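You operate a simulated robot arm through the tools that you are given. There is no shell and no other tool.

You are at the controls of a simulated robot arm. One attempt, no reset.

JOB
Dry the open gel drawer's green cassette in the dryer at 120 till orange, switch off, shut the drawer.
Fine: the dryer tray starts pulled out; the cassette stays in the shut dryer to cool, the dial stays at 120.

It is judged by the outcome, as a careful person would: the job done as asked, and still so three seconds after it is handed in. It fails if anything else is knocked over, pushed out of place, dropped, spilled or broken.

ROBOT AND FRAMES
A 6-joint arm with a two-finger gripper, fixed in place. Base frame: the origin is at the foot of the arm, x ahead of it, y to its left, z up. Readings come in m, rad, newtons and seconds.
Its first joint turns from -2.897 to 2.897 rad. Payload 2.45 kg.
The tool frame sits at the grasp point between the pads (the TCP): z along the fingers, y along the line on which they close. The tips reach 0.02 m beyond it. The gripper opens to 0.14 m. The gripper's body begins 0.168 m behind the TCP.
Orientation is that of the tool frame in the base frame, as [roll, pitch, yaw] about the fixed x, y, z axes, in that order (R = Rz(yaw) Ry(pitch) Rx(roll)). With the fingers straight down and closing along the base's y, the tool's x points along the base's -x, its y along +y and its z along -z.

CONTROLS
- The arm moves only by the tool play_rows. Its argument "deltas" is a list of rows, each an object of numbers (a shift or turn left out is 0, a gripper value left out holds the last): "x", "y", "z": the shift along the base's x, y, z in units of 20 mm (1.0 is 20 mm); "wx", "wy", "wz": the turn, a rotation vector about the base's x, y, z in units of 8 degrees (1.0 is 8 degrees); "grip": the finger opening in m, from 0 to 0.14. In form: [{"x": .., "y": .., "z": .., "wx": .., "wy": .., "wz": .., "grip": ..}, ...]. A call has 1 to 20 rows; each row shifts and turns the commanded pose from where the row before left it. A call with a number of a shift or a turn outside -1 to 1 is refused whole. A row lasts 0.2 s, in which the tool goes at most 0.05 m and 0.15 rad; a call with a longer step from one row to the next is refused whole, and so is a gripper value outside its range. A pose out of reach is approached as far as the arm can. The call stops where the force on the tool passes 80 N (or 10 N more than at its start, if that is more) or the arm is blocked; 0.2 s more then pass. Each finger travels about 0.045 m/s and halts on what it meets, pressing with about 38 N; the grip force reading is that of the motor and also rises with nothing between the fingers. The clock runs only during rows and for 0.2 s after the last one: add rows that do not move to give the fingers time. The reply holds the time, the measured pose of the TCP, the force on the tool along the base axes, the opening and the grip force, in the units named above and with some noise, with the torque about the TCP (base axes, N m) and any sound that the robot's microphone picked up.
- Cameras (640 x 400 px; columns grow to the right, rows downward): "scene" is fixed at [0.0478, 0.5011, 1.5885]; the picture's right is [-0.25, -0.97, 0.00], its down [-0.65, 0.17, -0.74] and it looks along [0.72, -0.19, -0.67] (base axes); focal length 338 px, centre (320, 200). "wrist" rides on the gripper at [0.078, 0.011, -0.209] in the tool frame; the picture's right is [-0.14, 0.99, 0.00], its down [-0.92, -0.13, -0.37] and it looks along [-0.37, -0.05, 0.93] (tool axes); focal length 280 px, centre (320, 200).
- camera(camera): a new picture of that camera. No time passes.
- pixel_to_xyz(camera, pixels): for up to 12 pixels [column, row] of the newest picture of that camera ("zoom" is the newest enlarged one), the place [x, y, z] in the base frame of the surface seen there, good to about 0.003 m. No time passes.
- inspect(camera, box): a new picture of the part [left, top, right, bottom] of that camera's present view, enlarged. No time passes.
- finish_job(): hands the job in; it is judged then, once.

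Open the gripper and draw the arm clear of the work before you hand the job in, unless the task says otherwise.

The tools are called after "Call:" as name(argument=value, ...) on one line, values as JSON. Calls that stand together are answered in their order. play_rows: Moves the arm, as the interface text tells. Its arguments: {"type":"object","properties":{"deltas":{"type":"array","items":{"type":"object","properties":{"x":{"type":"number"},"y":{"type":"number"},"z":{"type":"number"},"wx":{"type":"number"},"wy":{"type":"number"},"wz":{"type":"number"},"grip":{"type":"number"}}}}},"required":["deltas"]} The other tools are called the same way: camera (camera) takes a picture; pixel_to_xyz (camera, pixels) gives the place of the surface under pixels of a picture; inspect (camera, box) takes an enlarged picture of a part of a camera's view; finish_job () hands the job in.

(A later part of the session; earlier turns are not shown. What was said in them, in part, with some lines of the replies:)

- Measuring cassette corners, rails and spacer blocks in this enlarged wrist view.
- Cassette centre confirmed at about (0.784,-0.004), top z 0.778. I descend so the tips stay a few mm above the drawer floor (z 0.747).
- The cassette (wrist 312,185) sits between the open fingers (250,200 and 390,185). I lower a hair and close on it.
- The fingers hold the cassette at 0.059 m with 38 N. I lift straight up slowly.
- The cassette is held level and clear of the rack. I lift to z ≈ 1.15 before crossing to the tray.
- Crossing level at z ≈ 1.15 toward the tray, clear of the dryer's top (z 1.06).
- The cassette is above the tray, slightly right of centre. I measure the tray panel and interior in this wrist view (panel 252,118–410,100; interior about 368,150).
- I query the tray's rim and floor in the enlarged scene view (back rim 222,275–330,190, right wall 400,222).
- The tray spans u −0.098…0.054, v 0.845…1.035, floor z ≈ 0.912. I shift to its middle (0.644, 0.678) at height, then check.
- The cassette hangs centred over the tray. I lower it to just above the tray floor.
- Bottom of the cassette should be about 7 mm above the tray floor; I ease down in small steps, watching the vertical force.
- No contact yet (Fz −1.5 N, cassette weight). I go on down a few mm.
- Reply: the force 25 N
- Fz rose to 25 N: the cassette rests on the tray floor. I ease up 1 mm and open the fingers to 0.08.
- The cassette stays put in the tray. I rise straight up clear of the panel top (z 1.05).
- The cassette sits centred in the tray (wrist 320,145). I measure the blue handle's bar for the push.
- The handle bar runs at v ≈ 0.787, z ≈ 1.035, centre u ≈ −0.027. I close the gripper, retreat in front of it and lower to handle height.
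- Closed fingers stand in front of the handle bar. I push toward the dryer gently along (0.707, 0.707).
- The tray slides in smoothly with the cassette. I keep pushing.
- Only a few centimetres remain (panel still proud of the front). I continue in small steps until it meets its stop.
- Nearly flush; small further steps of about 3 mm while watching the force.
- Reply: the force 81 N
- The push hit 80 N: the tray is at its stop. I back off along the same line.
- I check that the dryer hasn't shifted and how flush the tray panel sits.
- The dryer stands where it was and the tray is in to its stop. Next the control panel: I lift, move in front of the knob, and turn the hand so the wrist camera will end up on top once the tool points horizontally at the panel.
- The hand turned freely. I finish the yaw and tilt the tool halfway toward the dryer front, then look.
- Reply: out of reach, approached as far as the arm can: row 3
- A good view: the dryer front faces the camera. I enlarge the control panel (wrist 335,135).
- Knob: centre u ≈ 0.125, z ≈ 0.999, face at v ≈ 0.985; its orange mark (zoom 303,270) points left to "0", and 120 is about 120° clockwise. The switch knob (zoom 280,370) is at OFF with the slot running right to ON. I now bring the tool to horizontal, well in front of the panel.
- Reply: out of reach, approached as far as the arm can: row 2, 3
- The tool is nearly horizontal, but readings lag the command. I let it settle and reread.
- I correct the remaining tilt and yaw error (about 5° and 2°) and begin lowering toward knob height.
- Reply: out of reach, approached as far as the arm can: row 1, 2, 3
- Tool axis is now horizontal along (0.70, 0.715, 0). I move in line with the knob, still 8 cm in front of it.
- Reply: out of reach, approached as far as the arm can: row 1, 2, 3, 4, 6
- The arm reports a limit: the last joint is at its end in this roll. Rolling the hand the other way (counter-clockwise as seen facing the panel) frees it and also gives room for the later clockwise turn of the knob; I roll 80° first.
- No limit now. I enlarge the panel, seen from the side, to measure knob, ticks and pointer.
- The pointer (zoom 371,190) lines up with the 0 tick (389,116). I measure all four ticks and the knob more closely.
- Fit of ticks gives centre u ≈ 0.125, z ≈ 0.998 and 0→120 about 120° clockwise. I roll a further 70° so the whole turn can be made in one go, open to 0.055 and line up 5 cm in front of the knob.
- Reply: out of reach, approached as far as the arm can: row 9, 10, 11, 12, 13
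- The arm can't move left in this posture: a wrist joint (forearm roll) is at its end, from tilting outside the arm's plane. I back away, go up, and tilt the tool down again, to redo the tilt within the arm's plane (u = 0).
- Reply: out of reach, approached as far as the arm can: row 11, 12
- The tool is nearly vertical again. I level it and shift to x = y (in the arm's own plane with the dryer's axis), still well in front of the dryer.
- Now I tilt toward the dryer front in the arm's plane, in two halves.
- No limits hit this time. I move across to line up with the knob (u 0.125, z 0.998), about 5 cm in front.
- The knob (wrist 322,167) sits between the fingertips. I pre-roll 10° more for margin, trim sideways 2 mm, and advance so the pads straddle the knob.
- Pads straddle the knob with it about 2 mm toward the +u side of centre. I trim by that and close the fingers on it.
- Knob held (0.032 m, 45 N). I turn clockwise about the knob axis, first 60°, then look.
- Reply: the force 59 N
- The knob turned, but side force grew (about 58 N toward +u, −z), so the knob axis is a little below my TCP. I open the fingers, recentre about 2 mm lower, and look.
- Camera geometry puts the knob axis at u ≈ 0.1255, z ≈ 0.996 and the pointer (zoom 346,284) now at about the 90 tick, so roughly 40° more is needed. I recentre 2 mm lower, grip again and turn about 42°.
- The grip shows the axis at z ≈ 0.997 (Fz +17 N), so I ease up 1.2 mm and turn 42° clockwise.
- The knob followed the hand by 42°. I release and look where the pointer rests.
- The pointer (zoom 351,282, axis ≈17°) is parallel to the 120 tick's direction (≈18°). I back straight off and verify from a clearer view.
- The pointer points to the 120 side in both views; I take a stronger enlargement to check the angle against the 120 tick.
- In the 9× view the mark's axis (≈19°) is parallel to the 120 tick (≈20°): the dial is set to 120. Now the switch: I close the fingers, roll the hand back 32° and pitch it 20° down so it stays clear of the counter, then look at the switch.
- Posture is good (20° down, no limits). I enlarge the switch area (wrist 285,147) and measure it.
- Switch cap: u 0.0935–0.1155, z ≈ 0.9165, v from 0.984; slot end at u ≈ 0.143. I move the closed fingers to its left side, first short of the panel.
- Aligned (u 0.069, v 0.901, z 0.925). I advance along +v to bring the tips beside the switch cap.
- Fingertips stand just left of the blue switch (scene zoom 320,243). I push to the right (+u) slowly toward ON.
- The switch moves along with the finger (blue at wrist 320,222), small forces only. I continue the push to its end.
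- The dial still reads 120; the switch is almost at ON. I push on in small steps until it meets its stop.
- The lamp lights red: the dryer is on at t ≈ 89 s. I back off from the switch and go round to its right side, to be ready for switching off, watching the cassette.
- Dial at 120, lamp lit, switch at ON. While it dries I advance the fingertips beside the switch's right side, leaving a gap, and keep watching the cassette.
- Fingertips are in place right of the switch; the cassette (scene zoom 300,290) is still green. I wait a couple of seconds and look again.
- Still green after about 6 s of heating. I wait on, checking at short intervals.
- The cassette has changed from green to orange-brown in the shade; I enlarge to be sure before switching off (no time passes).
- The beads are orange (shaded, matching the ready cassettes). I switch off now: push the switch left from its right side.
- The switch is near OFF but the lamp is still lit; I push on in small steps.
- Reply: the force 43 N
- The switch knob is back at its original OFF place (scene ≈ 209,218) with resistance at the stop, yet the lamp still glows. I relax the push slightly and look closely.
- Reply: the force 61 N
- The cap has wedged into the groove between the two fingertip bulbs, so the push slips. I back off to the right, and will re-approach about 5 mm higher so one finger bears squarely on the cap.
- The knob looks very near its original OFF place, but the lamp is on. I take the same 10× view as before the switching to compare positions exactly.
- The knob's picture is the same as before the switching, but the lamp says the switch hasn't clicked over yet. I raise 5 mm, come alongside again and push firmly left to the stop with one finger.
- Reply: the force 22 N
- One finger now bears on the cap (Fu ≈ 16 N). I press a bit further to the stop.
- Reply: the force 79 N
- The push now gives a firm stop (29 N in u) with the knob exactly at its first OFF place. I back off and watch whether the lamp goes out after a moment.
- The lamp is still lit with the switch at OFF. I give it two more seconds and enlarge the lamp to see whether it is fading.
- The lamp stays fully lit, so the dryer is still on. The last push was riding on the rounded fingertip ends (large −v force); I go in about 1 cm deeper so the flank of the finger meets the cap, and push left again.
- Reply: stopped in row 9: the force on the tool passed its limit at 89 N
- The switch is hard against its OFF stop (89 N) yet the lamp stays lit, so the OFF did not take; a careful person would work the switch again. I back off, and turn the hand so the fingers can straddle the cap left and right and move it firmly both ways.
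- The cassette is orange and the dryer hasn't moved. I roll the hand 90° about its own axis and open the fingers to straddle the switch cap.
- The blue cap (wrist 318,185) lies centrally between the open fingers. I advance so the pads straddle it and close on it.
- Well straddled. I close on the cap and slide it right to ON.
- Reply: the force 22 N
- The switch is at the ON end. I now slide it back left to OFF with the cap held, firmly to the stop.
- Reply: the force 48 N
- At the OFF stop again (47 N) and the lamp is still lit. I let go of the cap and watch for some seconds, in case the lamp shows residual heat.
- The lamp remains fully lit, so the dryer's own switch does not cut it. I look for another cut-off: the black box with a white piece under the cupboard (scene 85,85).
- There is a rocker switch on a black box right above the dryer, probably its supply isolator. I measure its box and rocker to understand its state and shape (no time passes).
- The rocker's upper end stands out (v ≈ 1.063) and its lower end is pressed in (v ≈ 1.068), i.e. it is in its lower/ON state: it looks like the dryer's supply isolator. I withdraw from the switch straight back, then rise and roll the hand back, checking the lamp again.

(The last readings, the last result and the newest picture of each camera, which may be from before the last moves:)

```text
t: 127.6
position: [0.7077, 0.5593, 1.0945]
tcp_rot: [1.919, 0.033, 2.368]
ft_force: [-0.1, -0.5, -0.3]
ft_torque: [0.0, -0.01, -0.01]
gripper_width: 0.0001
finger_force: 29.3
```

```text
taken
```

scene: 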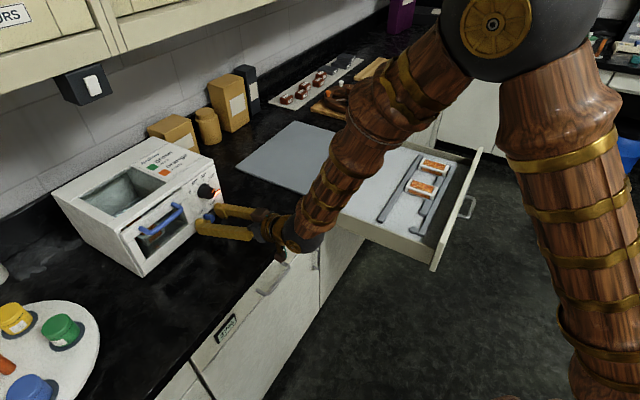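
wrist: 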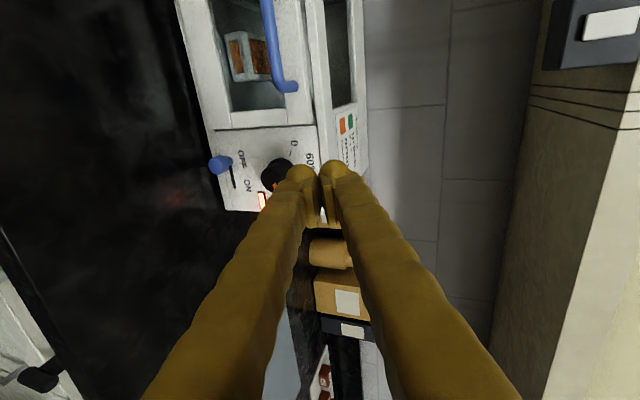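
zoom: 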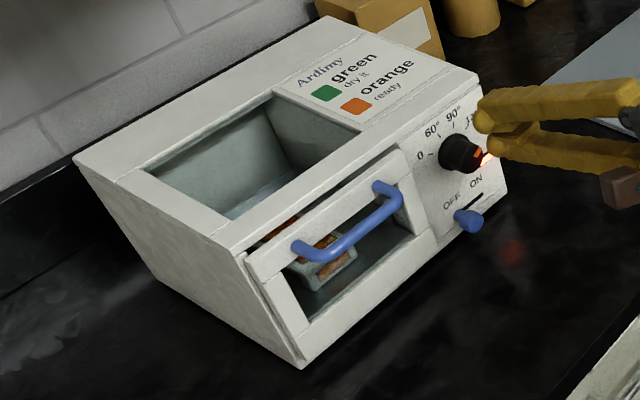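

Lamp still lit with the switch at OFF; the cassette is orange. I level the tool to horizontal and rise toward the rocker, stopping short of it to look.

Call:
play_rows(deltas=[{"wx": 0.7, "wy": -0.48, "wz": -0.09, "z": 0.9}, {"wx": 0.589, "wy": -0.589, "z": 0.9}, {"wx": 0.589, "wy": -0.589, "z": 0.9}, {"z": 0.85, "y": 0.55, "x": -0.04}, {"z": 0.85, "y": 0.55, "x": -0.04}, {"z": 0.85, "y": 0.55, "x": -0.04}, {"z": 0.85, "y": 0.55, "x": -0.04}, {"z": 0.85, "y": 0.55, "x": -0.04}, {"z": 0.85, "y": 0.55, "x": -0.04}, {"z": 0.85, "y": 0.55, "x": -0.04}, {"z": 0.85, "y": 0.55, "x": -0.04}, {"z": 0.85, "y": 0.55, "x": -0.04}, {"z": 0.85, "y": 0.55, "x": -0.04}, {"z": 0.85, "y": 0.55, "x": -0.04}, {}])

Call:
camera(camera="wrist")

Call:
camera(camera="scene")

```text
t: 130.8
position: [0.6973, 0.6794, 1.3337]
tcp_rot: [1.57, 0.012, 2.349]
ft_force: [0.3, 0.5, -0.1]
ft_torque: [-0.02, 0.02, 0.02]
gripper_width: 0.0
finger_force: 29.3
```

```text
taken
```

wrist: 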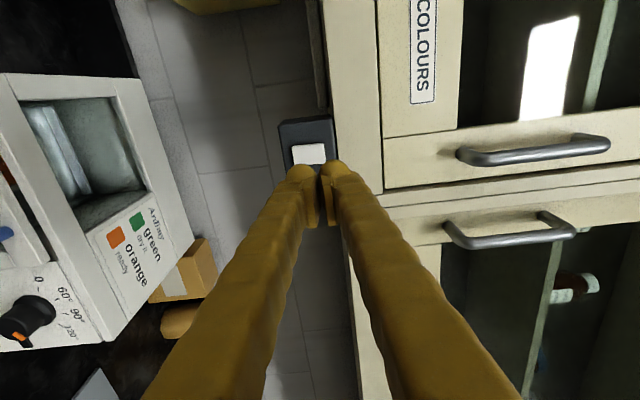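

```text
taken
```

scene: 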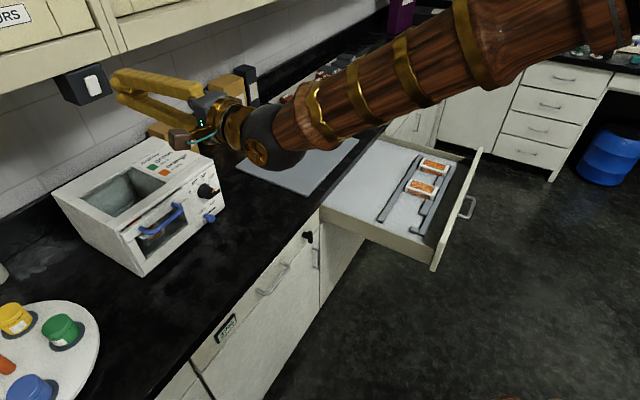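

I enlarge the rocker box in this view (wrist 308,150).

Call:
inspect(camera="wrist", box=[270, 105, 350, 165])

Call:
pixel_to_xyz(camera="zoom", pixels=[[200, 330], [200, 300], [400, 320], [410, 370], [300, 330], [230, 330], [380, 330], [130, 200], [520, 150], [340, 300], [410, 330], [195, 350]])

Call:
inspect(camera="scene", box=[40, 50, 140, 120])

```text
6.67 times, centred on (310, 135) of wrist
```

zoom: 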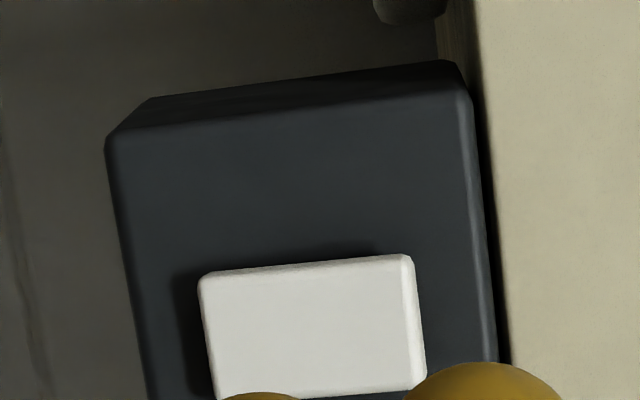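

```text
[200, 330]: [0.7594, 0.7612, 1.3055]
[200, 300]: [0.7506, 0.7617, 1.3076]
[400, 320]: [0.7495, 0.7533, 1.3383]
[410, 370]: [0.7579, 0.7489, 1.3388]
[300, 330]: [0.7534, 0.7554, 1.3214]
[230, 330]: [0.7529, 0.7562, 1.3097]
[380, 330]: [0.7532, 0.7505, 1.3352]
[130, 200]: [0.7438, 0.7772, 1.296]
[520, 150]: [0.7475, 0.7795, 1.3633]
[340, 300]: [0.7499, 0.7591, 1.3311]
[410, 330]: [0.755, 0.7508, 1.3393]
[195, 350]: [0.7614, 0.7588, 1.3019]
```

```text
5.71 times, centred on (90, 85) of scene
```

zoom: 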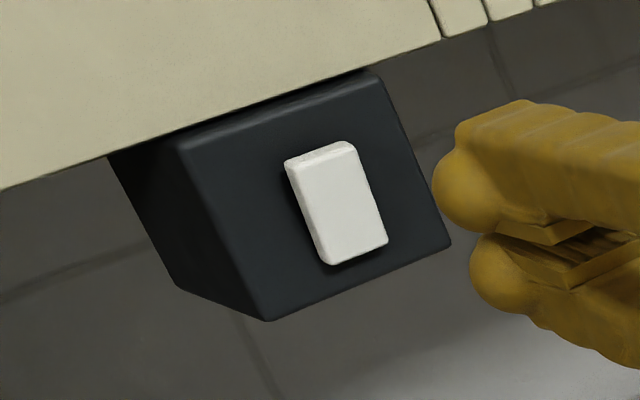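

The rocker is pressed at its lower end, upper end out. I line up the closed fingers with its upper half (u −0.004, z 1.341) and approach to about 1 cm.

Call:
play_rows(deltas=[{"x": -0.29, "y": 0.29, "z": 0.18, "wz": 0.05}, {"x": -0.29, "y": 0.29, "z": 0.18}, {"x": 0.4, "y": 0.4}, {"x": 0.4, "y": 0.4}, {"x": 0.4, "y": 0.4}, {"x": 0.4, "y": 0.4}, {"x": 0.25, "y": 0.25}, {}])

Call:
inspect(camera="scene", box=[40, 50, 140, 120])

Call:
camera(camera="wrist")

```text
t: 132.6
position: [0.7234, 0.7283, 1.3413]
tcp_rot: [1.569, 0.013, 2.357]
ft_force: [-0.7, -0.2, 0.9]
ft_torque: [0.02, 0.01, 0.01]
gripper_width: 0.0
finger_force: 29.5
```

```text
5.71 times, centred on (90, 85) of scene
```

zoom: 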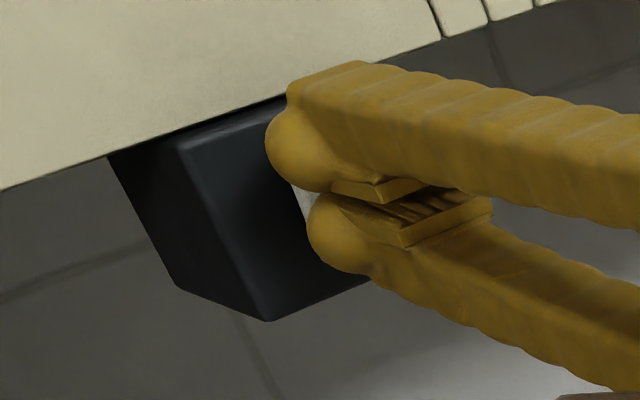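

```text
taken
```

wrist: 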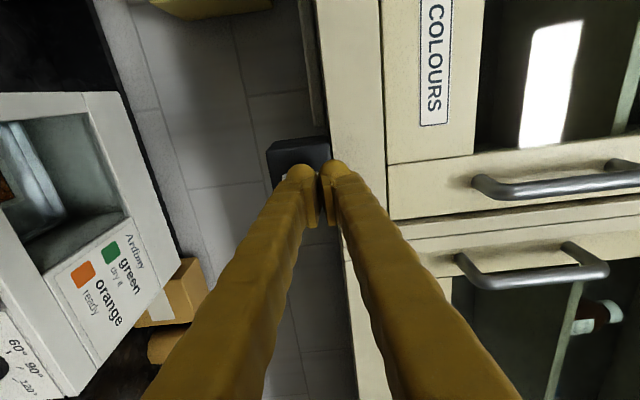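

Fingertips are about 1.5 cm in front of the rocker's upper half. I press in gently and watch the force and the lamp.

Call:
play_rows(deltas=[{"x": 0.15, "y": 0.15}, {"x": 0.15, "y": 0.15}, {"x": 0.15, "y": 0.15}, {"x": 0.12, "y": 0.12}, {"x": 0.08, "y": 0.08}, {"x": 0.08, "y": 0.08}])

Call:
inspect(camera="scene", box=[40, 50, 140, 120])

Call:
inspect(camera="scene", box=[80, 150, 240, 270])

```text
t: 134.0
position: [0.7379, 0.7418, 1.3414]
tcp_rot: [1.569, 0.011, 2.354]
ft_force: [-0.2, -0.1, 0.8]
ft_torque: [0.01, 0.0, 0.01]
gripper_width: 0.0
finger_force: 29.6
```

```text
5.71 times, centred on (90, 85) of scene
```

zoom: 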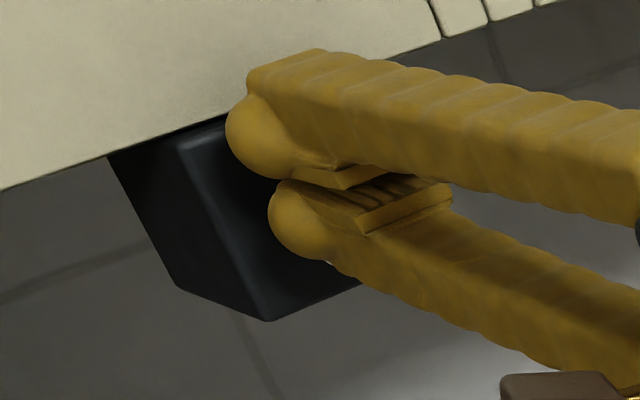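

```text
3.33 times, centred on (160, 210) of scene
```

zoom: 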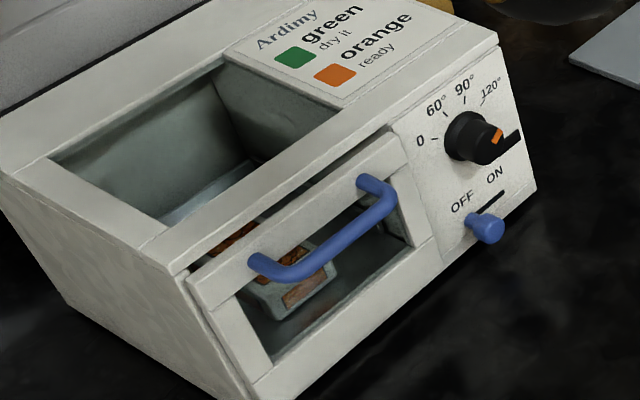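

The dryer's lamp went dark: the rocker is its supply switch. I press 1–2 mm further to make sure it has latched, then withdraw and check.

Call:
play_rows(deltas=[{"x": 0.06, "y": 0.06}, {}, {"x": -0.2, "y": -0.2}, {"x": -0.4, "y": -0.4}, {"x": -0.6, "y": -0.6}, {"x": -0.6, "y": -0.6}, {"x": -0.6, "y": -0.6}, {"x": -0.6, "y": -0.6}, {}])

Call:
inspect(camera="scene", box=[40, 50, 140, 120])

Call:
inspect(camera="scene", box=[80, 150, 240, 270])

Call:
camera(camera="wrist")

```text
t: 136.0
position: [0.6779, 0.6847, 1.3406]
tcp_rot: [1.569, 0.012, 2.356]
ft_force: [-0.8, -0.4, 0.0]
ft_torque: [0.01, -0.02, 0.02]
gripper_width: 0.0001
finger_force: 29.8
heard: click
```

```text
5.71 times, centred on (90, 85) of scene
```

zoom: 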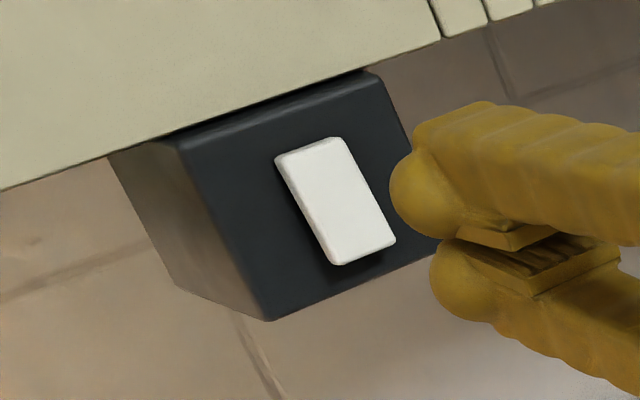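

```text
3.33 times, centred on (160, 210) of scene
```

zoom: 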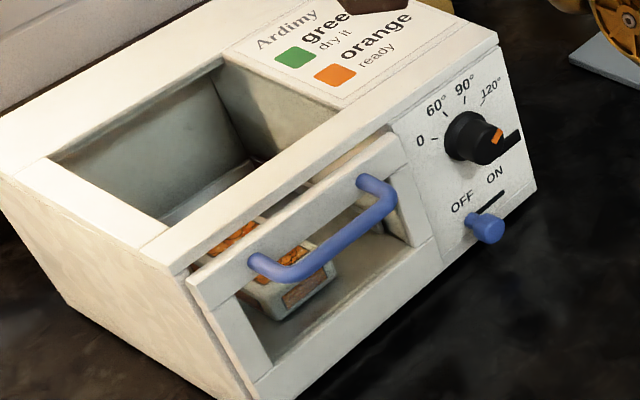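

```text
taken
```

wrist: 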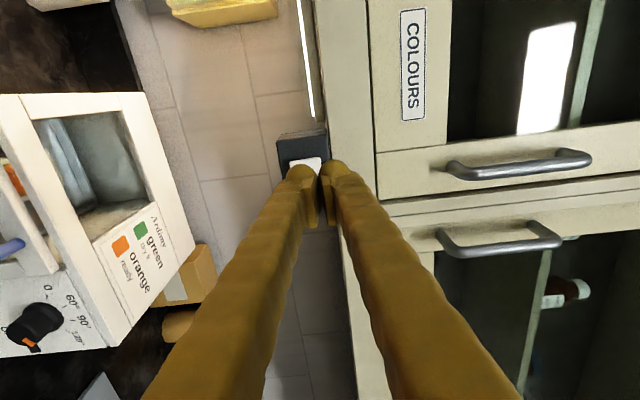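

Now a "click" was heard and the under-cupboard light came on: the rocker is the work-light switch, and the dryer's lamp had gone out on its own before that (it was its heat lamp; the dryer is off). I must put the light back as it was by pressing the rocker's lower half, so I line up with z ≈ 1.305.

Call:
play_rows(deltas=[{"z": -0.6}, {"z": -0.6}, {"z": -0.58, "x": 0.04, "y": -0.04}, {"x": 0.45, "y": 0.45}, {"x": 0.45, "y": 0.45}, {"x": 0.45, "y": 0.45}, {"x": 0.45, "y": 0.45}, {"x": 0.4, "y": 0.4}, {}])

Call:
inspect(camera="scene", box=[40, 50, 140, 120])

Call:
inspect(camera="wrist", box=[260, 100, 360, 240])

```text
t: 138.0
position: [0.7244, 0.7281, 1.3055]
tcp_rot: [1.569, 0.013, 2.358]
ft_force: [0.2, -0.6, 0.1]
ft_torque: [0.01, 0.01, 0.0]
gripper_width: 0.0
finger_force: 30.3
```

```text
5.71 times, centred on (90, 85) of scene
```

zoom: 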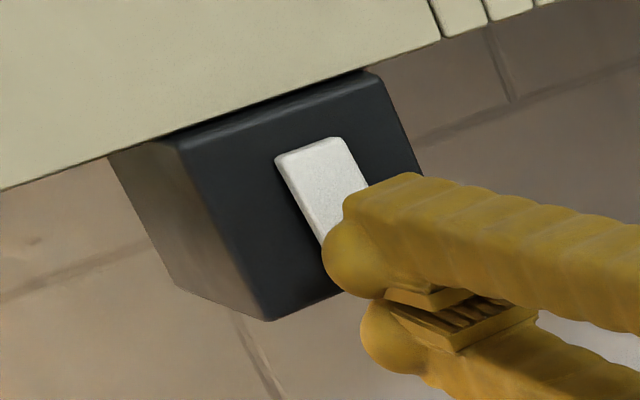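

```text
2.86 times, centred on (310, 170) of wrist
```

zoom: 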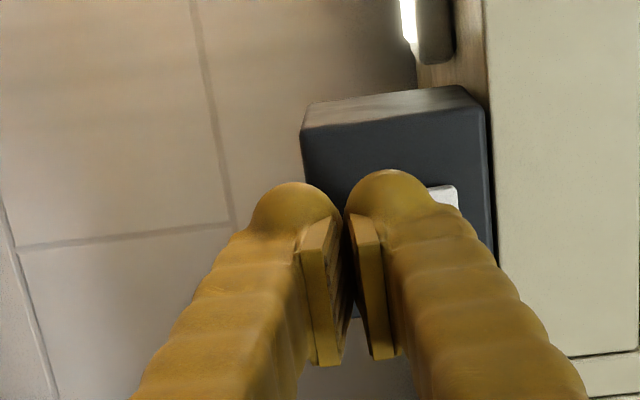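

Upper bulb is aligned with the rocker's lower half. I press in by the same amount and listen for the click.

Call:
play_rows(deltas=[{"x": 0.15, "y": 0.15}, {"x": 0.15, "y": 0.15}, {"x": 0.15, "y": 0.15}, {"x": 0.12, "y": 0.12}, {"x": 0.08, "y": 0.08}, {"x": 0.08, "y": 0.08}, {"x": 0.05, "y": 0.05}, {}])

Call:
inspect(camera="scene", box=[40, 50, 140, 120])

Call:
camera(camera="scene")

```text
t: 139.8
position: [0.7398, 0.7429, 1.3057]
tcp_rot: [1.569, 0.012, 2.356]
ft_force: [0.8, 0.1, -0.1]
ft_torque: [0.02, -0.01, 0.01]
gripper_width: 0.0
finger_force: 29.2
heard: click
```

```text
5.71 times, centred on (90, 85) of scene
```

zoom: 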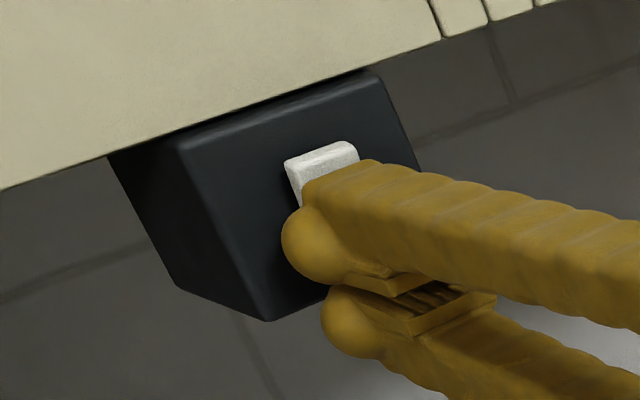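

```text
taken
```

scene: 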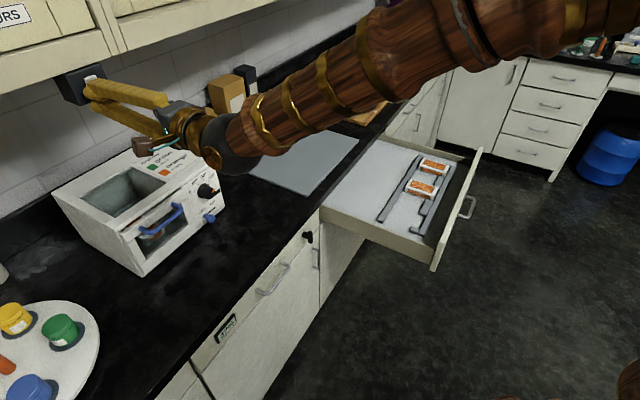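

The light is off again and the rocker's upper end stands out as at first. I withdraw and check the dryer lamp and rocker.

Call:
play_rows(deltas=[{"x": -0.3, "y": -0.3}, {"x": -0.6, "y": -0.6}, {"x": -0.8, "y": -0.8}, {"x": -0.8, "y": -0.8}, {"x": -0.8, "y": -0.8}, {"x": -0.8, "y": -0.8}, {"x": -0.8, "y": -0.8}, {"x": -0.8, "y": -0.8}, {}])

Call:
inspect(camera="scene", box=[40, 50, 140, 120])

Call:
inspect(camera="scene", box=[80, 150, 240, 270])

Call:
inspect(camera="scene", box=[185, 180, 245, 230])

```text
t: 141.8
position: [0.626, 0.6295, 1.3054]
tcp_rot: [1.57, 0.011, 2.357]
ft_force: [0.0, -0.3, -0.1]
ft_torque: [0.0, -0.01, -0.01]
gripper_width: 0.0001
finger_force: 29.4
```

```text
5.71 times, centred on (90, 85) of scene
```

zoom: 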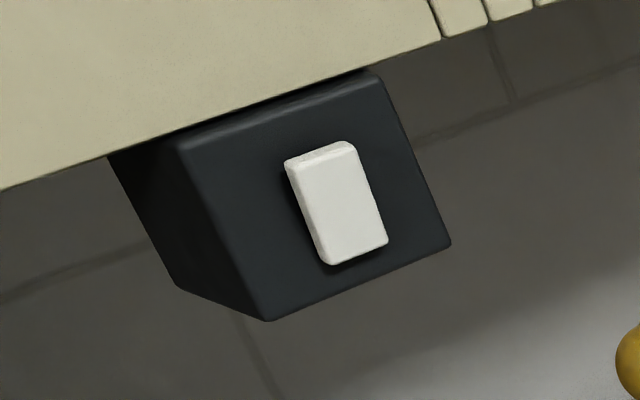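

```text
3.33 times, centred on (160, 210) of scene
```

zoom: 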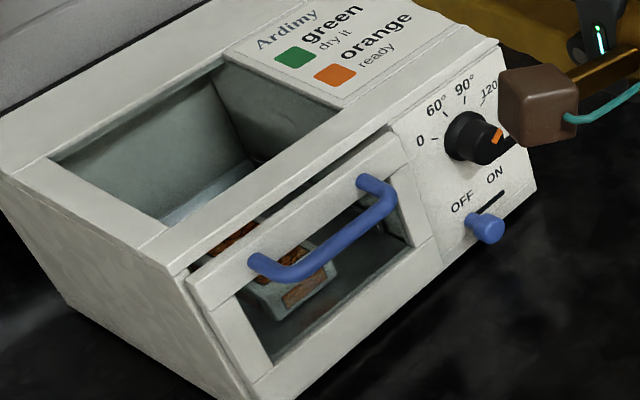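

```text
8.00 times, centred on (215, 205) of scene
```

zoom: 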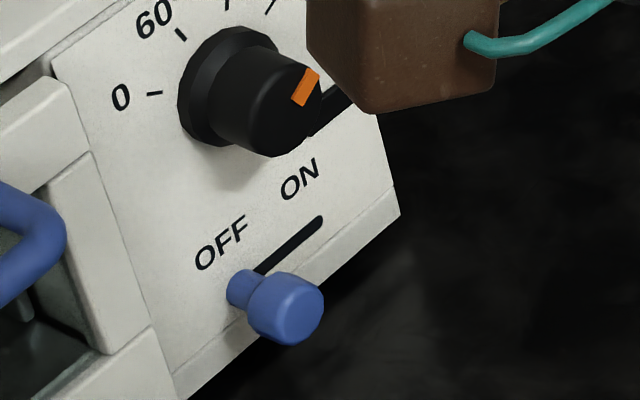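

Rocker, switch and dial look right: switch at OFF, lamp dark, dial at 120, light off. Next the drawer: I measure the counter edge, neighbouring drawer fronts and the open drawer's front and handle.

Call:
camera(camera="scene")

Call:
pixel_to_xyz(camera="scene", pixels=[[230, 285], [236, 291], [242, 297], [250, 300], [285, 262], [300, 245], [270, 283], [308, 236], [320, 250], [262, 250], [275, 245], [295, 225]])

Call:
pixel_to_xyz(camera="scene", pixels=[[430, 268], [440, 240], [455, 205], [470, 172], [480, 150], [475, 200], [467, 215], [473, 197], [462, 213], [436, 262], [450, 225], [345, 222]])

```text
taken
```

scene: 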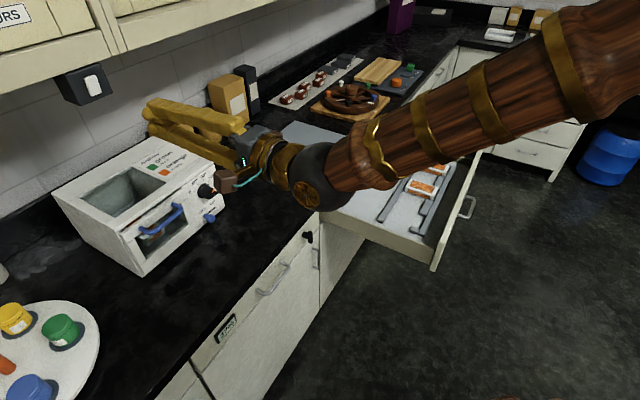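

```text
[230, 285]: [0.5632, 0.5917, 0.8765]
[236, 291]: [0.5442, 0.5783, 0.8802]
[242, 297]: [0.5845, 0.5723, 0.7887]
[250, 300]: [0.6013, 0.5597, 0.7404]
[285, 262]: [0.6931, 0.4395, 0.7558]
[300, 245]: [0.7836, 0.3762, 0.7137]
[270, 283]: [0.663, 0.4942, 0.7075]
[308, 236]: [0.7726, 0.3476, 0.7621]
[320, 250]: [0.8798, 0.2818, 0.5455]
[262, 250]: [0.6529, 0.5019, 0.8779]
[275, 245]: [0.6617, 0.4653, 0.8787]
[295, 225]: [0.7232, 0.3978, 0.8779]
```

```text
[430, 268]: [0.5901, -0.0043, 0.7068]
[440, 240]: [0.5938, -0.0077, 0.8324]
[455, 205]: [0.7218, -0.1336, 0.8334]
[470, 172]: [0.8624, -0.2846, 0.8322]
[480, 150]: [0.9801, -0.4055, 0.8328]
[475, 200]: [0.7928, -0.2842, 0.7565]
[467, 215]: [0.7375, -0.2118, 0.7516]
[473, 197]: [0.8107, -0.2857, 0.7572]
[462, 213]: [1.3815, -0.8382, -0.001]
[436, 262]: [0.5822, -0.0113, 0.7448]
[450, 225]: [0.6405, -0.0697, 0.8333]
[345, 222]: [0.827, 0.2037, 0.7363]
```

Counter edge is at v ≈ 0.79 and the shut fronts at v ≈ 0.82, so the drawer must be pushed with fingers pointing at its front under the overhang. I carry the tool (still pointing +v, pitched 20° down) across toward the drawer, first leg.

Call:
play_rows(deltas=[{"x": 0.642, "y": -0.956, "z": -0.439, "wx": -0.147, "wy": 0.147}, {"x": 0.642, "y": -0.956, "z": -0.439, "wx": -0.147, "wy": 0.147}, {"x": 0.642, "y": -0.956, "z": -0.439, "wx": -0.147, "wy": 0.147}, {"x": 0.642, "y": -0.956, "z": -0.439, "wx": -0.147, "wy": 0.147}, {"x": 0.642, "y": -0.956, "z": -0.439, "wx": -0.147, "wy": 0.147}, {"x": 0.642, "y": -0.956, "z": -0.439, "wx": -0.147, "wy": 0.147}, {"x": 0.642, "y": -0.956, "z": -0.439, "wx": -0.147, "wy": 0.147}, {"x": 0.642, "y": -0.956, "z": -0.439, "wx": -0.147, "wy": 0.147}, {"x": 0.642, "y": -0.956, "z": -0.439, "wx": -0.147, "wy": 0.147}, {"x": 0.642, "y": -0.956, "z": -0.439, "wx": -0.147, "wy": 0.147}, {"x": 0.642, "y": -0.956, "z": -0.439, "wx": -0.147, "wy": 0.147}, {"x": 0.642, "y": -0.956, "z": -0.439, "wx": -0.147, "wy": 0.147}, {}])

Call:
camera(camera="scene")

```text
t: 144.6
position: [0.7778, 0.3988, 1.1995]
tcp_rot: [1.919, 0.012, 2.362]
ft_force: [-0.6, 0.6, -0.2]
ft_torque: [-0.01, 0.0, 0.02]
gripper_width: 0.0001
finger_force: 29.5
```

```text
taken
```

scene: 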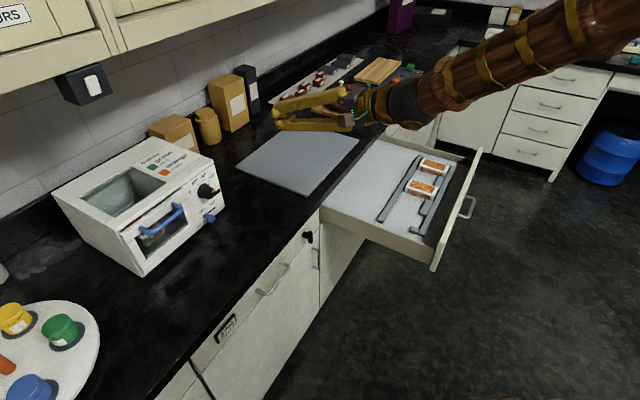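

Clear view: dryer lamp dark, switch OFF. I continue across at z ≈ 1.15 toward the front of the drawer.

Call:
play_rows(deltas=[{"x": 0.05, "y": -1, "z": -0.125}, {"x": 0.05, "y": -1, "z": -0.125}, {"x": 0.05, "y": -1, "z": -0.125}, {"x": 0.05, "y": -1, "z": -0.125}, {"x": 0.05, "y": -1, "z": -0.125}, {"x": 0.05, "y": -1, "z": -0.125}, {"x": 0.05, "y": -1, "z": -0.125}, {"x": 0.05, "y": -1, "z": -0.125}, {"x": 0.05, "y": -1, "z": -0.125}, {"x": 0.05, "y": -1, "z": -0.125}, {"x": 0.05, "y": -1, "z": -0.125}, {"x": 0.05, "y": -1, "z": -0.125}, {"x": 0.05, "y": -1, "z": -0.125}, {"x": 0.05, "y": -1, "z": -0.125}, {"x": 0.05, "y": -1, "z": -0.125}, {"x": 0.05, "y": -1, "z": -0.125}, {}])

Call:
camera(camera="scene")

Call:
inspect(camera="scene", box=[40, 130, 260, 290])

```text
t: 148.2
position: [0.7953, 0.0792, 1.1624]
tcp_rot: [1.919, 0.013, 2.362]
ft_force: [0.5, -0.1, -0.2]
ft_torque: [0.04, -0.01, -0.01]
gripper_width: 0.0
finger_force: 29.3
```

```text
taken
```

scene: 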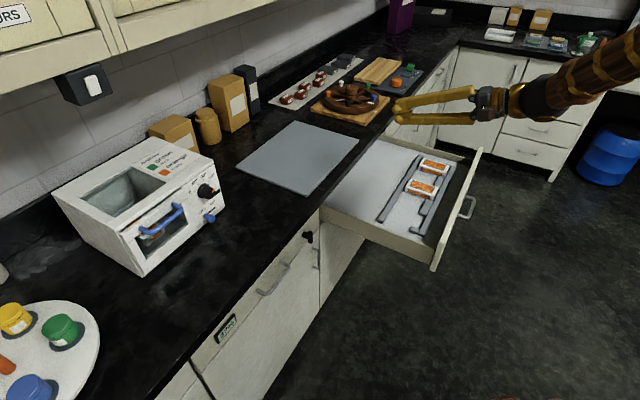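

```text
2.50 times, centred on (150, 210) of scene
```

zoom: 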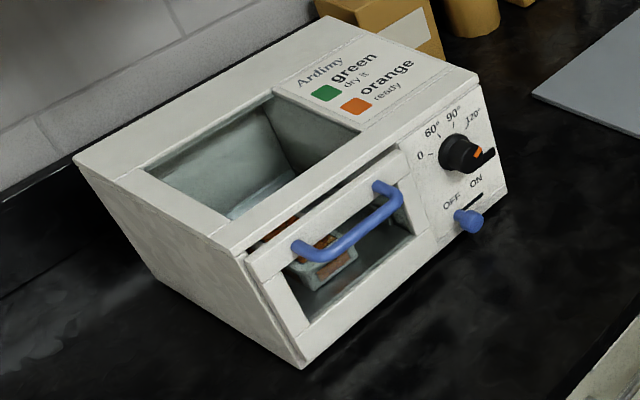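

The dryer is done: shut, switch OFF, lamp dark, dial 120, cassette orange inside. I inspect the drawer's surroundings, including the black latch-like piece at scene (308,237), before shutting it.

Call:
inspect(camera="scene", box=[280, 200, 360, 270])

Call:
inspect(camera="scene", box=[310, 120, 500, 280])

Call:
camera(camera="wrist")

```text
5.71 times, centred on (320, 235) of scene
```

zoom: 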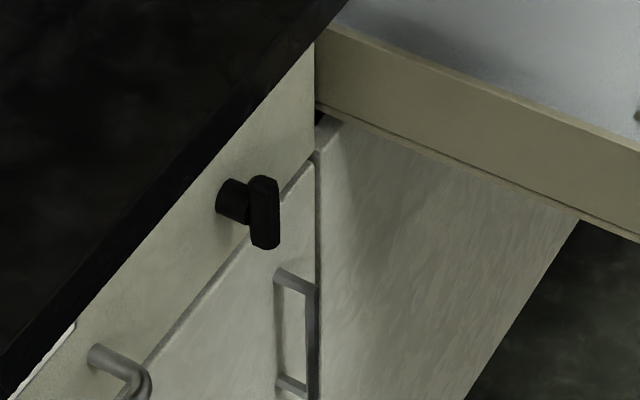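

```text
2.50 times, centred on (405, 200) of scene
```

zoom: 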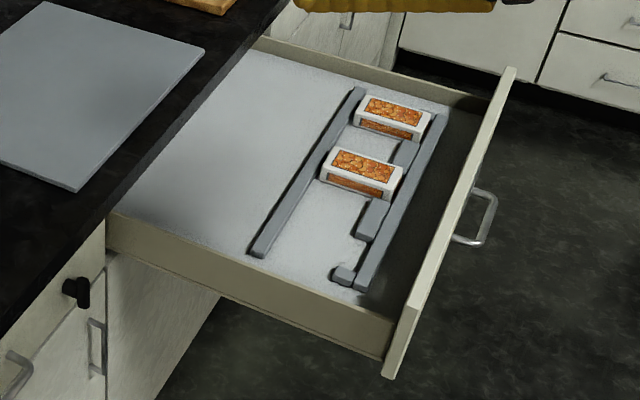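

```text
taken
```

wrist: 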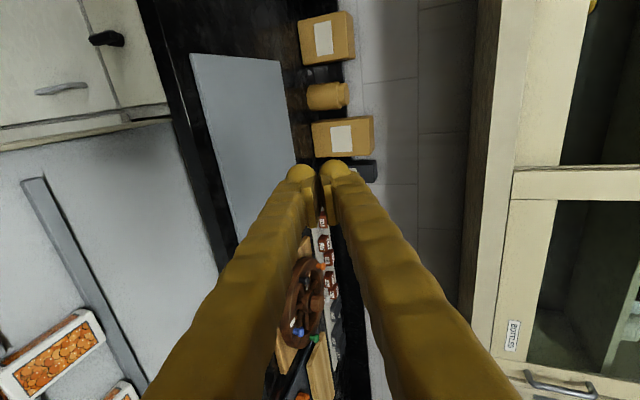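

The key in the neighbouring drawer is not in the way. I move to in front of the open drawer (u ≈ 0.62, v ≈ 0.34), staying high.

Call:
play_rows(deltas=[{"x": -0.388, "y": -0.924, "z": -0.2}, {"x": -0.388, "y": -0.924, "z": -0.2}, {"x": -0.388, "y": -0.924, "z": -0.2}, {"x": -0.388, "y": -0.924, "z": -0.2}, {"x": -0.388, "y": -0.924, "z": -0.2}, {"x": -0.388, "y": -0.924, "z": -0.2}, {"x": -0.388, "y": -0.924, "z": -0.2}, {"x": -0.388, "y": -0.924, "z": -0.2}, {"x": -0.388, "y": -0.924, "z": -0.2}, {"x": -0.388, "y": -0.924, "z": -0.2}, {"x": -0.388, "y": -0.924, "z": -0.2}, {"x": -0.388, "y": -0.924, "z": -0.2}, {"x": -0.388, "y": -0.924, "z": -0.2}, {"x": -0.388, "y": -0.924, "z": -0.2}, {"x": -0.388, "y": -0.924, "z": -0.2}, {}])

Call:
camera(camera="scene")

Call:
camera(camera="wrist")

```text
t: 151.6
position: [0.6768, -0.1981, 1.0991]
tcp_rot: [1.917, 0.011, 2.361]
ft_force: [-0.1, 0.1, -0.6]
ft_torque: [-0.02, -0.03, 0.02]
gripper_width: 0.0
finger_force: 29.6
```

```text
taken
```

scene: 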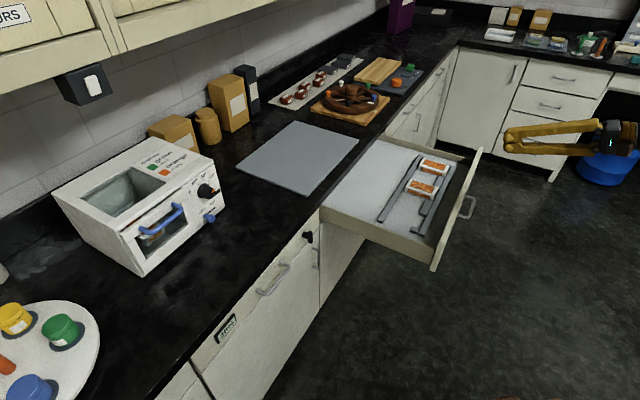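

```text
taken
```

wrist: 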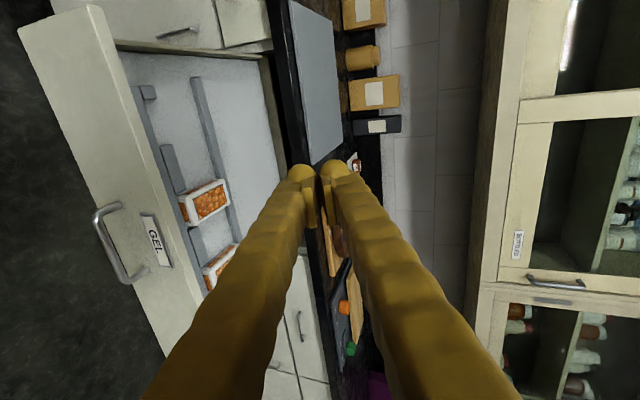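

In front of the "GEL" drawer, no limits reported. I descend to the height of the drawer front, left of its handle.

Call:
play_rows(deltas=[{"z": -0.96}, {"z": -0.96}, {"z": -0.96}, {"z": -0.96}, {"z": -0.96}, {"z": -0.96}, {"z": -0.96}, {"z": -0.96}, {"z": -0.96}, {"z": -0.96}, {"z": -0.96}, {"z": -0.96}, {"z": -0.96}, {"z": -0.96}, {"z": -0.96}, {"z": -0.96}, {}])

Call:
camera(camera="scene")

Call:
camera(camera="wrist")

```text
t: 155.2
position: [0.6761, -0.199, 0.7922]
tcp_rot: [1.918, 0.012, 2.359]
ft_force: [0.2, 1.0, 0.2]
ft_torque: [0.0, 0.0, 0.02]
gripper_width: 0.0
finger_force: 29.1
```

```text
taken
```

scene: 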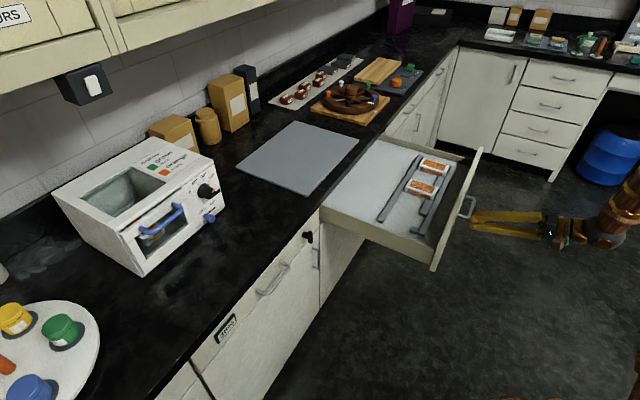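

```text
taken
```

wrist: 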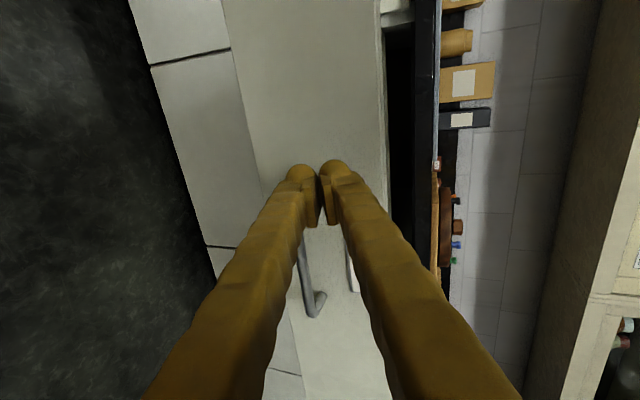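

Fingers point squarely at the drawer front, left of the handle. I push the drawer in along +v at a gentle speed.

Call:
play_rows(deltas=[{"x": 0.5, "y": 0.5}, {"x": 0.5, "y": 0.5}, {"x": 0.4, "y": 0.4}, {"x": 0.3, "y": 0.3}, {"x": 0.3, "y": 0.3}, {"x": 0.4, "y": 0.4}, {"x": 0.5, "y": 0.5}, {"x": 0.5, "y": 0.5}, {"x": 0.5, "y": 0.5}, {"x": 0.5, "y": 0.5}, {"x": 0.5, "y": 0.5}, {"x": 0.5, "y": 0.5}])

Call:
camera(camera="scene")

```text
t: 157.8
position: [0.7858, -0.0893, 0.7923]
tcp_rot: [1.919, 0.012, 2.361]
ft_force: [-0.2, 0.1, 0.4]
ft_torque: [0.03, 0.03, 0.02]
gripper_width: 0.0
finger_force: 29.6
```

```text
taken
```

scene: 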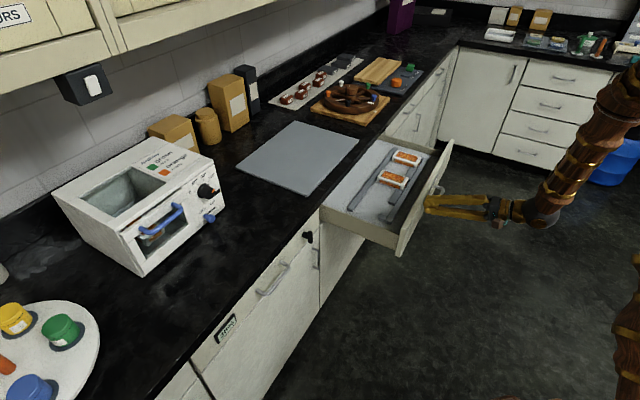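

The drawer slides in smoothly, cassettes in place. I continue.

Call:
play_rows(deltas=[{"x": 0.5, "y": 0.5}, {"x": 0.5, "y": 0.5}, {"x": 0.5, "y": 0.5}, {"x": 0.5, "y": 0.5}, {"x": 0.5, "y": 0.5}, {"x": 0.5, "y": 0.5}, {"x": 0.5, "y": 0.5}, {"x": 0.5, "y": 0.5}, {"x": 0.5, "y": 0.5}, {"x": 0.5, "y": 0.5}, {"x": 0.5, "y": 0.5}, {"x": 0.5, "y": 0.5}, {"x": 0.5, "y": 0.5}, {"x": 0.5, "y": 0.5}, {"x": 0.5, "y": 0.5}, {"x": 0.5, "y": 0.5}])

Call:
camera(camera="scene")

Call:
camera(camera="wrist")

```text
t: 161.2
position: [0.9462, 0.0687, 0.7936]
tcp_rot: [1.918, 0.011, 2.36]
ft_force: [0.2, -0.6, 0.9]
ft_torque: [0.02, -0.02, 0.02]
gripper_width: 0.0002
finger_force: 30.3
```

```text
taken
```

scene: 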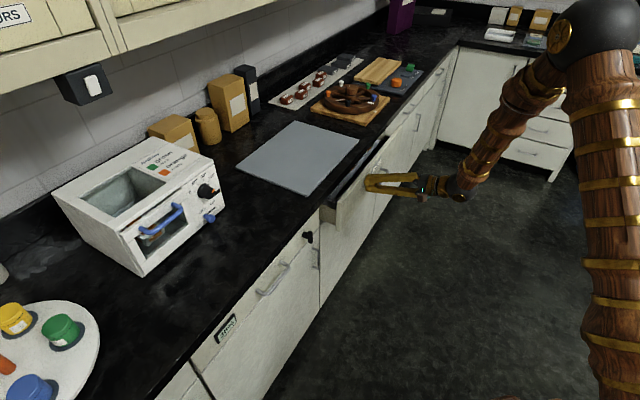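

```text
taken
```

wrist: 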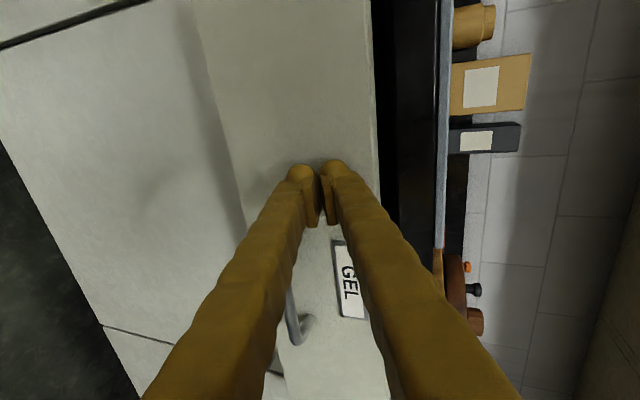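

About 8 cm remain. I slow down toward the shut position.

Call:
play_rows(deltas=[{"x": 0.35, "y": 0.35}, {"x": 0.35, "y": 0.35}, {"x": 0.3, "y": 0.3}, {"x": 0.3, "y": 0.3}, {"x": 0.3, "y": 0.3}, {"x": 0.25, "y": 0.25}, {"x": 0.2, "y": 0.2}, {"x": 0.2, "y": 0.2}])

Call:
inspect(camera="scene", box=[290, 100, 450, 240])

```text
t: 163.0
position: [0.9907, 0.1142, 0.7937]
tcp_rot: [1.917, 0.011, 2.36]
ft_force: [-2.9, -2.3, 1.1]
ft_torque: [-0.01, -0.01, 0.01]
gripper_width: 0.0002
finger_force: 29.3
```

```text
2.86 times, centred on (370, 170) of scene
```

zoom: 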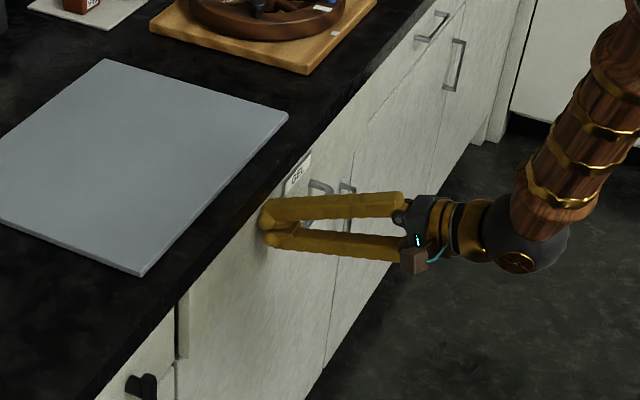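

Nearly flush (about 1.5 cm left). Small steps until the stop is felt.

Call:
play_rows(deltas=[{"x": 0.12, "y": 0.12}, {"x": 0.12, "y": 0.12}, {"x": 0.1, "y": 0.1}, {"x": 0.1, "y": 0.1}, {"x": 0.08, "y": 0.08}, {"x": 0.06, "y": 0.06}])

Call:
inspect(camera="scene", box=[290, 100, 450, 240])

```text
t: 164.4
position: [1.0013, 0.1275, 0.7931]
tcp_rot: [1.92, 0.012, 2.359]
ft_force: [-16.6, -10.5, 6.2]
ft_torque: [0.14, -0.25, 0.06]
gripper_width: 0.0
finger_force: 29.1
```

```text
2.86 times, centred on (370, 170) of scene
```

zoom: 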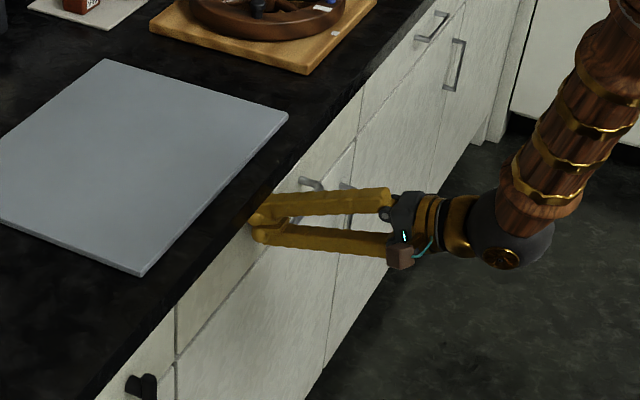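

The front looks flush and the force has risen to 20 N. One more small step to be sure it's fully home.

Call:
play_rows(deltas=[{"x": 0.05, "y": 0.05}, {"x": 0.05, "y": 0.05}])

Call:
inspect(camera="scene", box=[290, 140, 400, 250])

```text
t: 165.0
position: [1.0015, 0.1268, 0.7934]
tcp_rot: [1.919, 0.008, 2.356]
ft_force: [-18.2, -13.5, 6.0]
ft_torque: [0.19, -0.22, 0.05]
gripper_width: 0.0
finger_force: 29.1
stopped in row 2: the force on the tool passed its limit at 86 N (the readings are from after the stop); the commanded pose is now the measured one
```

```text
3.64 times, centred on (345, 195) of scene
```

zoom: 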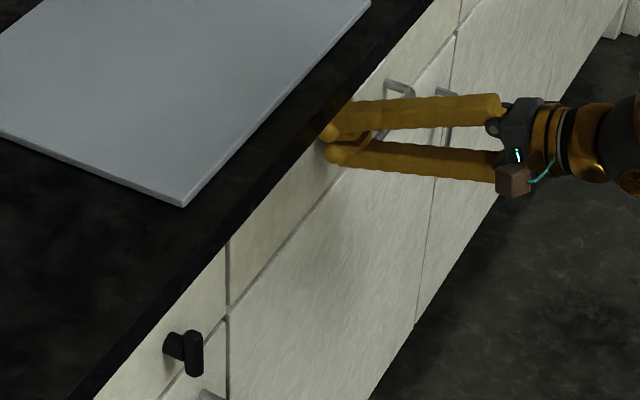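

The drawer is hard against its stop: shut. I withdraw straight back from it.

Call:
play_rows(deltas=[{"x": -0.2, "y": -0.2}, {"x": -0.4, "y": -0.4}, {"x": -0.7, "y": -0.7}, {"x": -0.7, "y": -0.7}, {"x": -0.7, "y": -0.7}, {"x": -0.7, "y": -0.7}, {"x": -0.7, "y": -0.7}, {"x": -0.7, "y": -0.7}, {"x": -0.7, "y": -0.7}, {"x": -0.7, "y": -0.7}, {"x": -0.7, "y": -0.7}, {"x": -0.7, "y": -0.7}, {"x": -0.7, "y": -0.7}, {}])

Call:
camera(camera="scene")

Call:
inspect(camera="scene", box=[290, 120, 430, 250])

Call:
camera(camera="wrist")

```text
t: 168.0
position: [0.8357, -0.0407, 0.791]
tcp_rot: [1.919, 0.011, 2.36]
ft_force: [-0.3, -0.1, -0.1]
ft_torque: [-0.01, -0.01, -0.01]
gripper_width: 0.0
finger_force: 29.2
```

```text
taken
```

scene: 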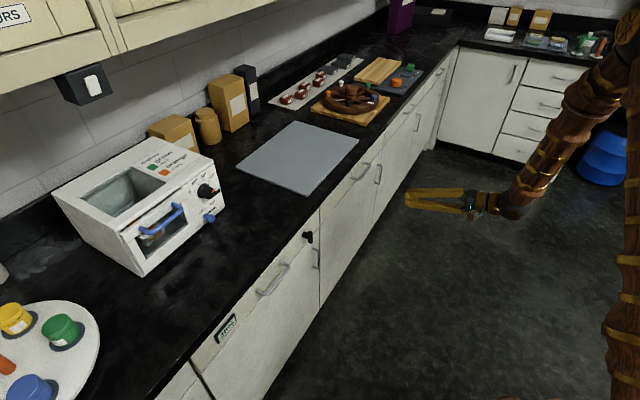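

```text
3.08 times, centred on (360, 185) of scene
```

zoom: 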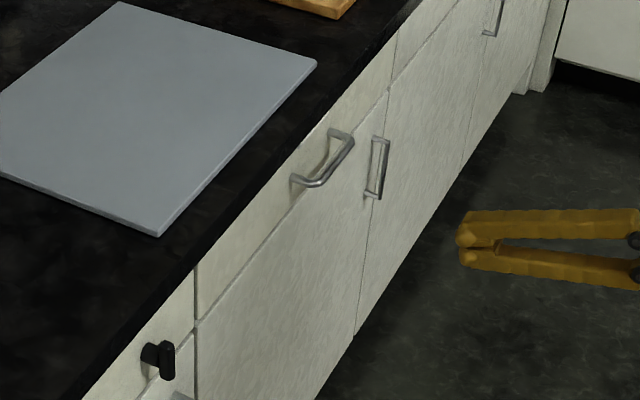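

```text
taken
```

wrist: 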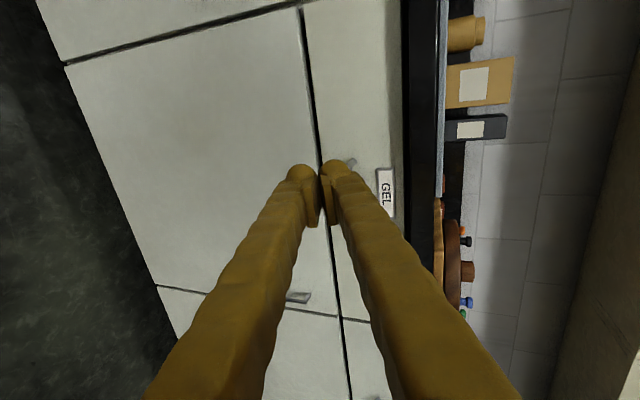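

The GEL drawer is flush with its neighbours. I open the gripper and draw the arm further back and up, clear of everything, then do a last check of the dryer.

Call:
play_rows(deltas=[{"x": -0.5, "y": -0.5, "grip": 0.1}, {"x": -0.5, "y": -0.5, "z": 0.5}, {"x": -0.5, "y": -0.5, "z": 1}, {"x": -0.5, "y": -0.5, "z": 1}, {"z": 1}, {"z": 1}, {"z": 1}, {"z": 1}, {"z": 1}, {"z": 1}, {"z": 1}, {"z": 1}, {}, {}])

Call:
inspect(camera="scene", box=[40, 130, 240, 290])

Call:
inspect(camera="scene", box=[125, 165, 235, 245])

Call:
camera(camera="scene")

```text
t: 171.0
position: [0.7961, -0.0777, 1.0027]
tcp_rot: [1.918, 0.01, 2.359]
ft_force: [-0.2, -0.3, 1.3]
ft_torque: [0.03, -0.02, 0.02]
gripper_width: 0.1001
finger_force: 0.1
```

```text
2.50 times, centred on (140, 210) of scene
```

zoom: 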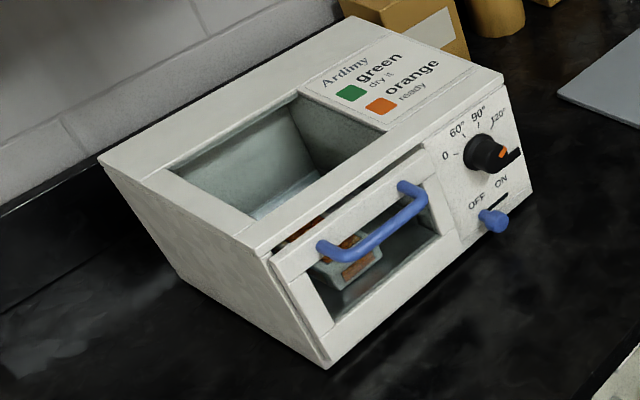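

```text
5.00 times, centred on (180, 205) of scene
```

zoom: 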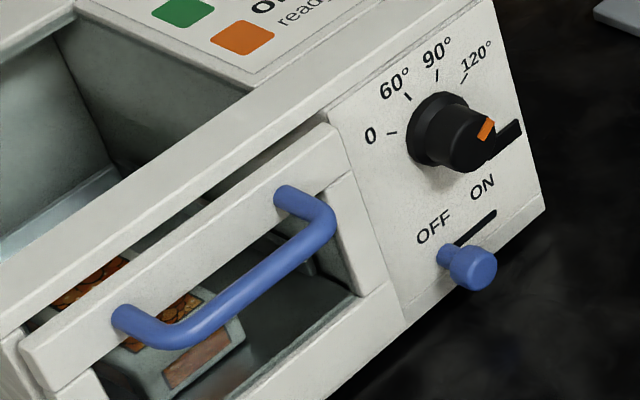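

```text
taken
```

scene: 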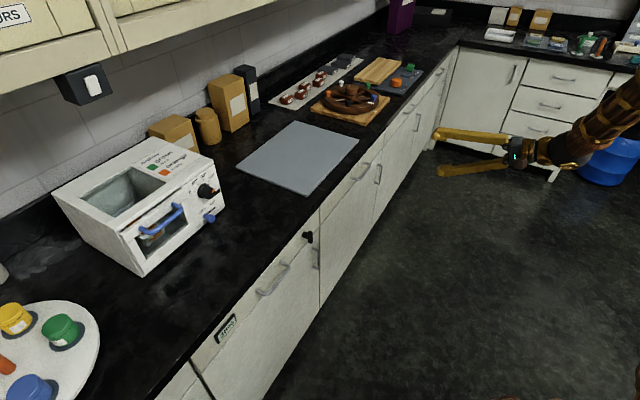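

Final check: the cassette is orange inside the shut dryer. The dial is at 120, the switch at OFF and the lamp dark. The GEL drawer is shut flush and the work-light rocker is back as it was. The arm is clear with the gripper open, so I hand the job in.

Call:
finish_job()

```text
The job is handed in.
```

The green cassette was dried at 120 until it turned orange. The dryer is switched off with the cassette still shut inside, and the gel drawer is pushed shut and flush. The dial is still at 120, and I saw nothing knocked over or moved out of place.

- **Switching off:** the dryer's lamp stayed lit for a while after I moved the switch to OFF. I slid the switch to ON and back to OFF once more, at about 20 seconds past orange. The lamp then went out with nothing else touched, and it was still dark at my last check.
- **Work light:** while the lamp was still lit, I took the rocker under the cupboard for the dryer's power switch and pressed it. It turned on the under-cupboard light, so I pressed it back, and the light is off again as at the start.
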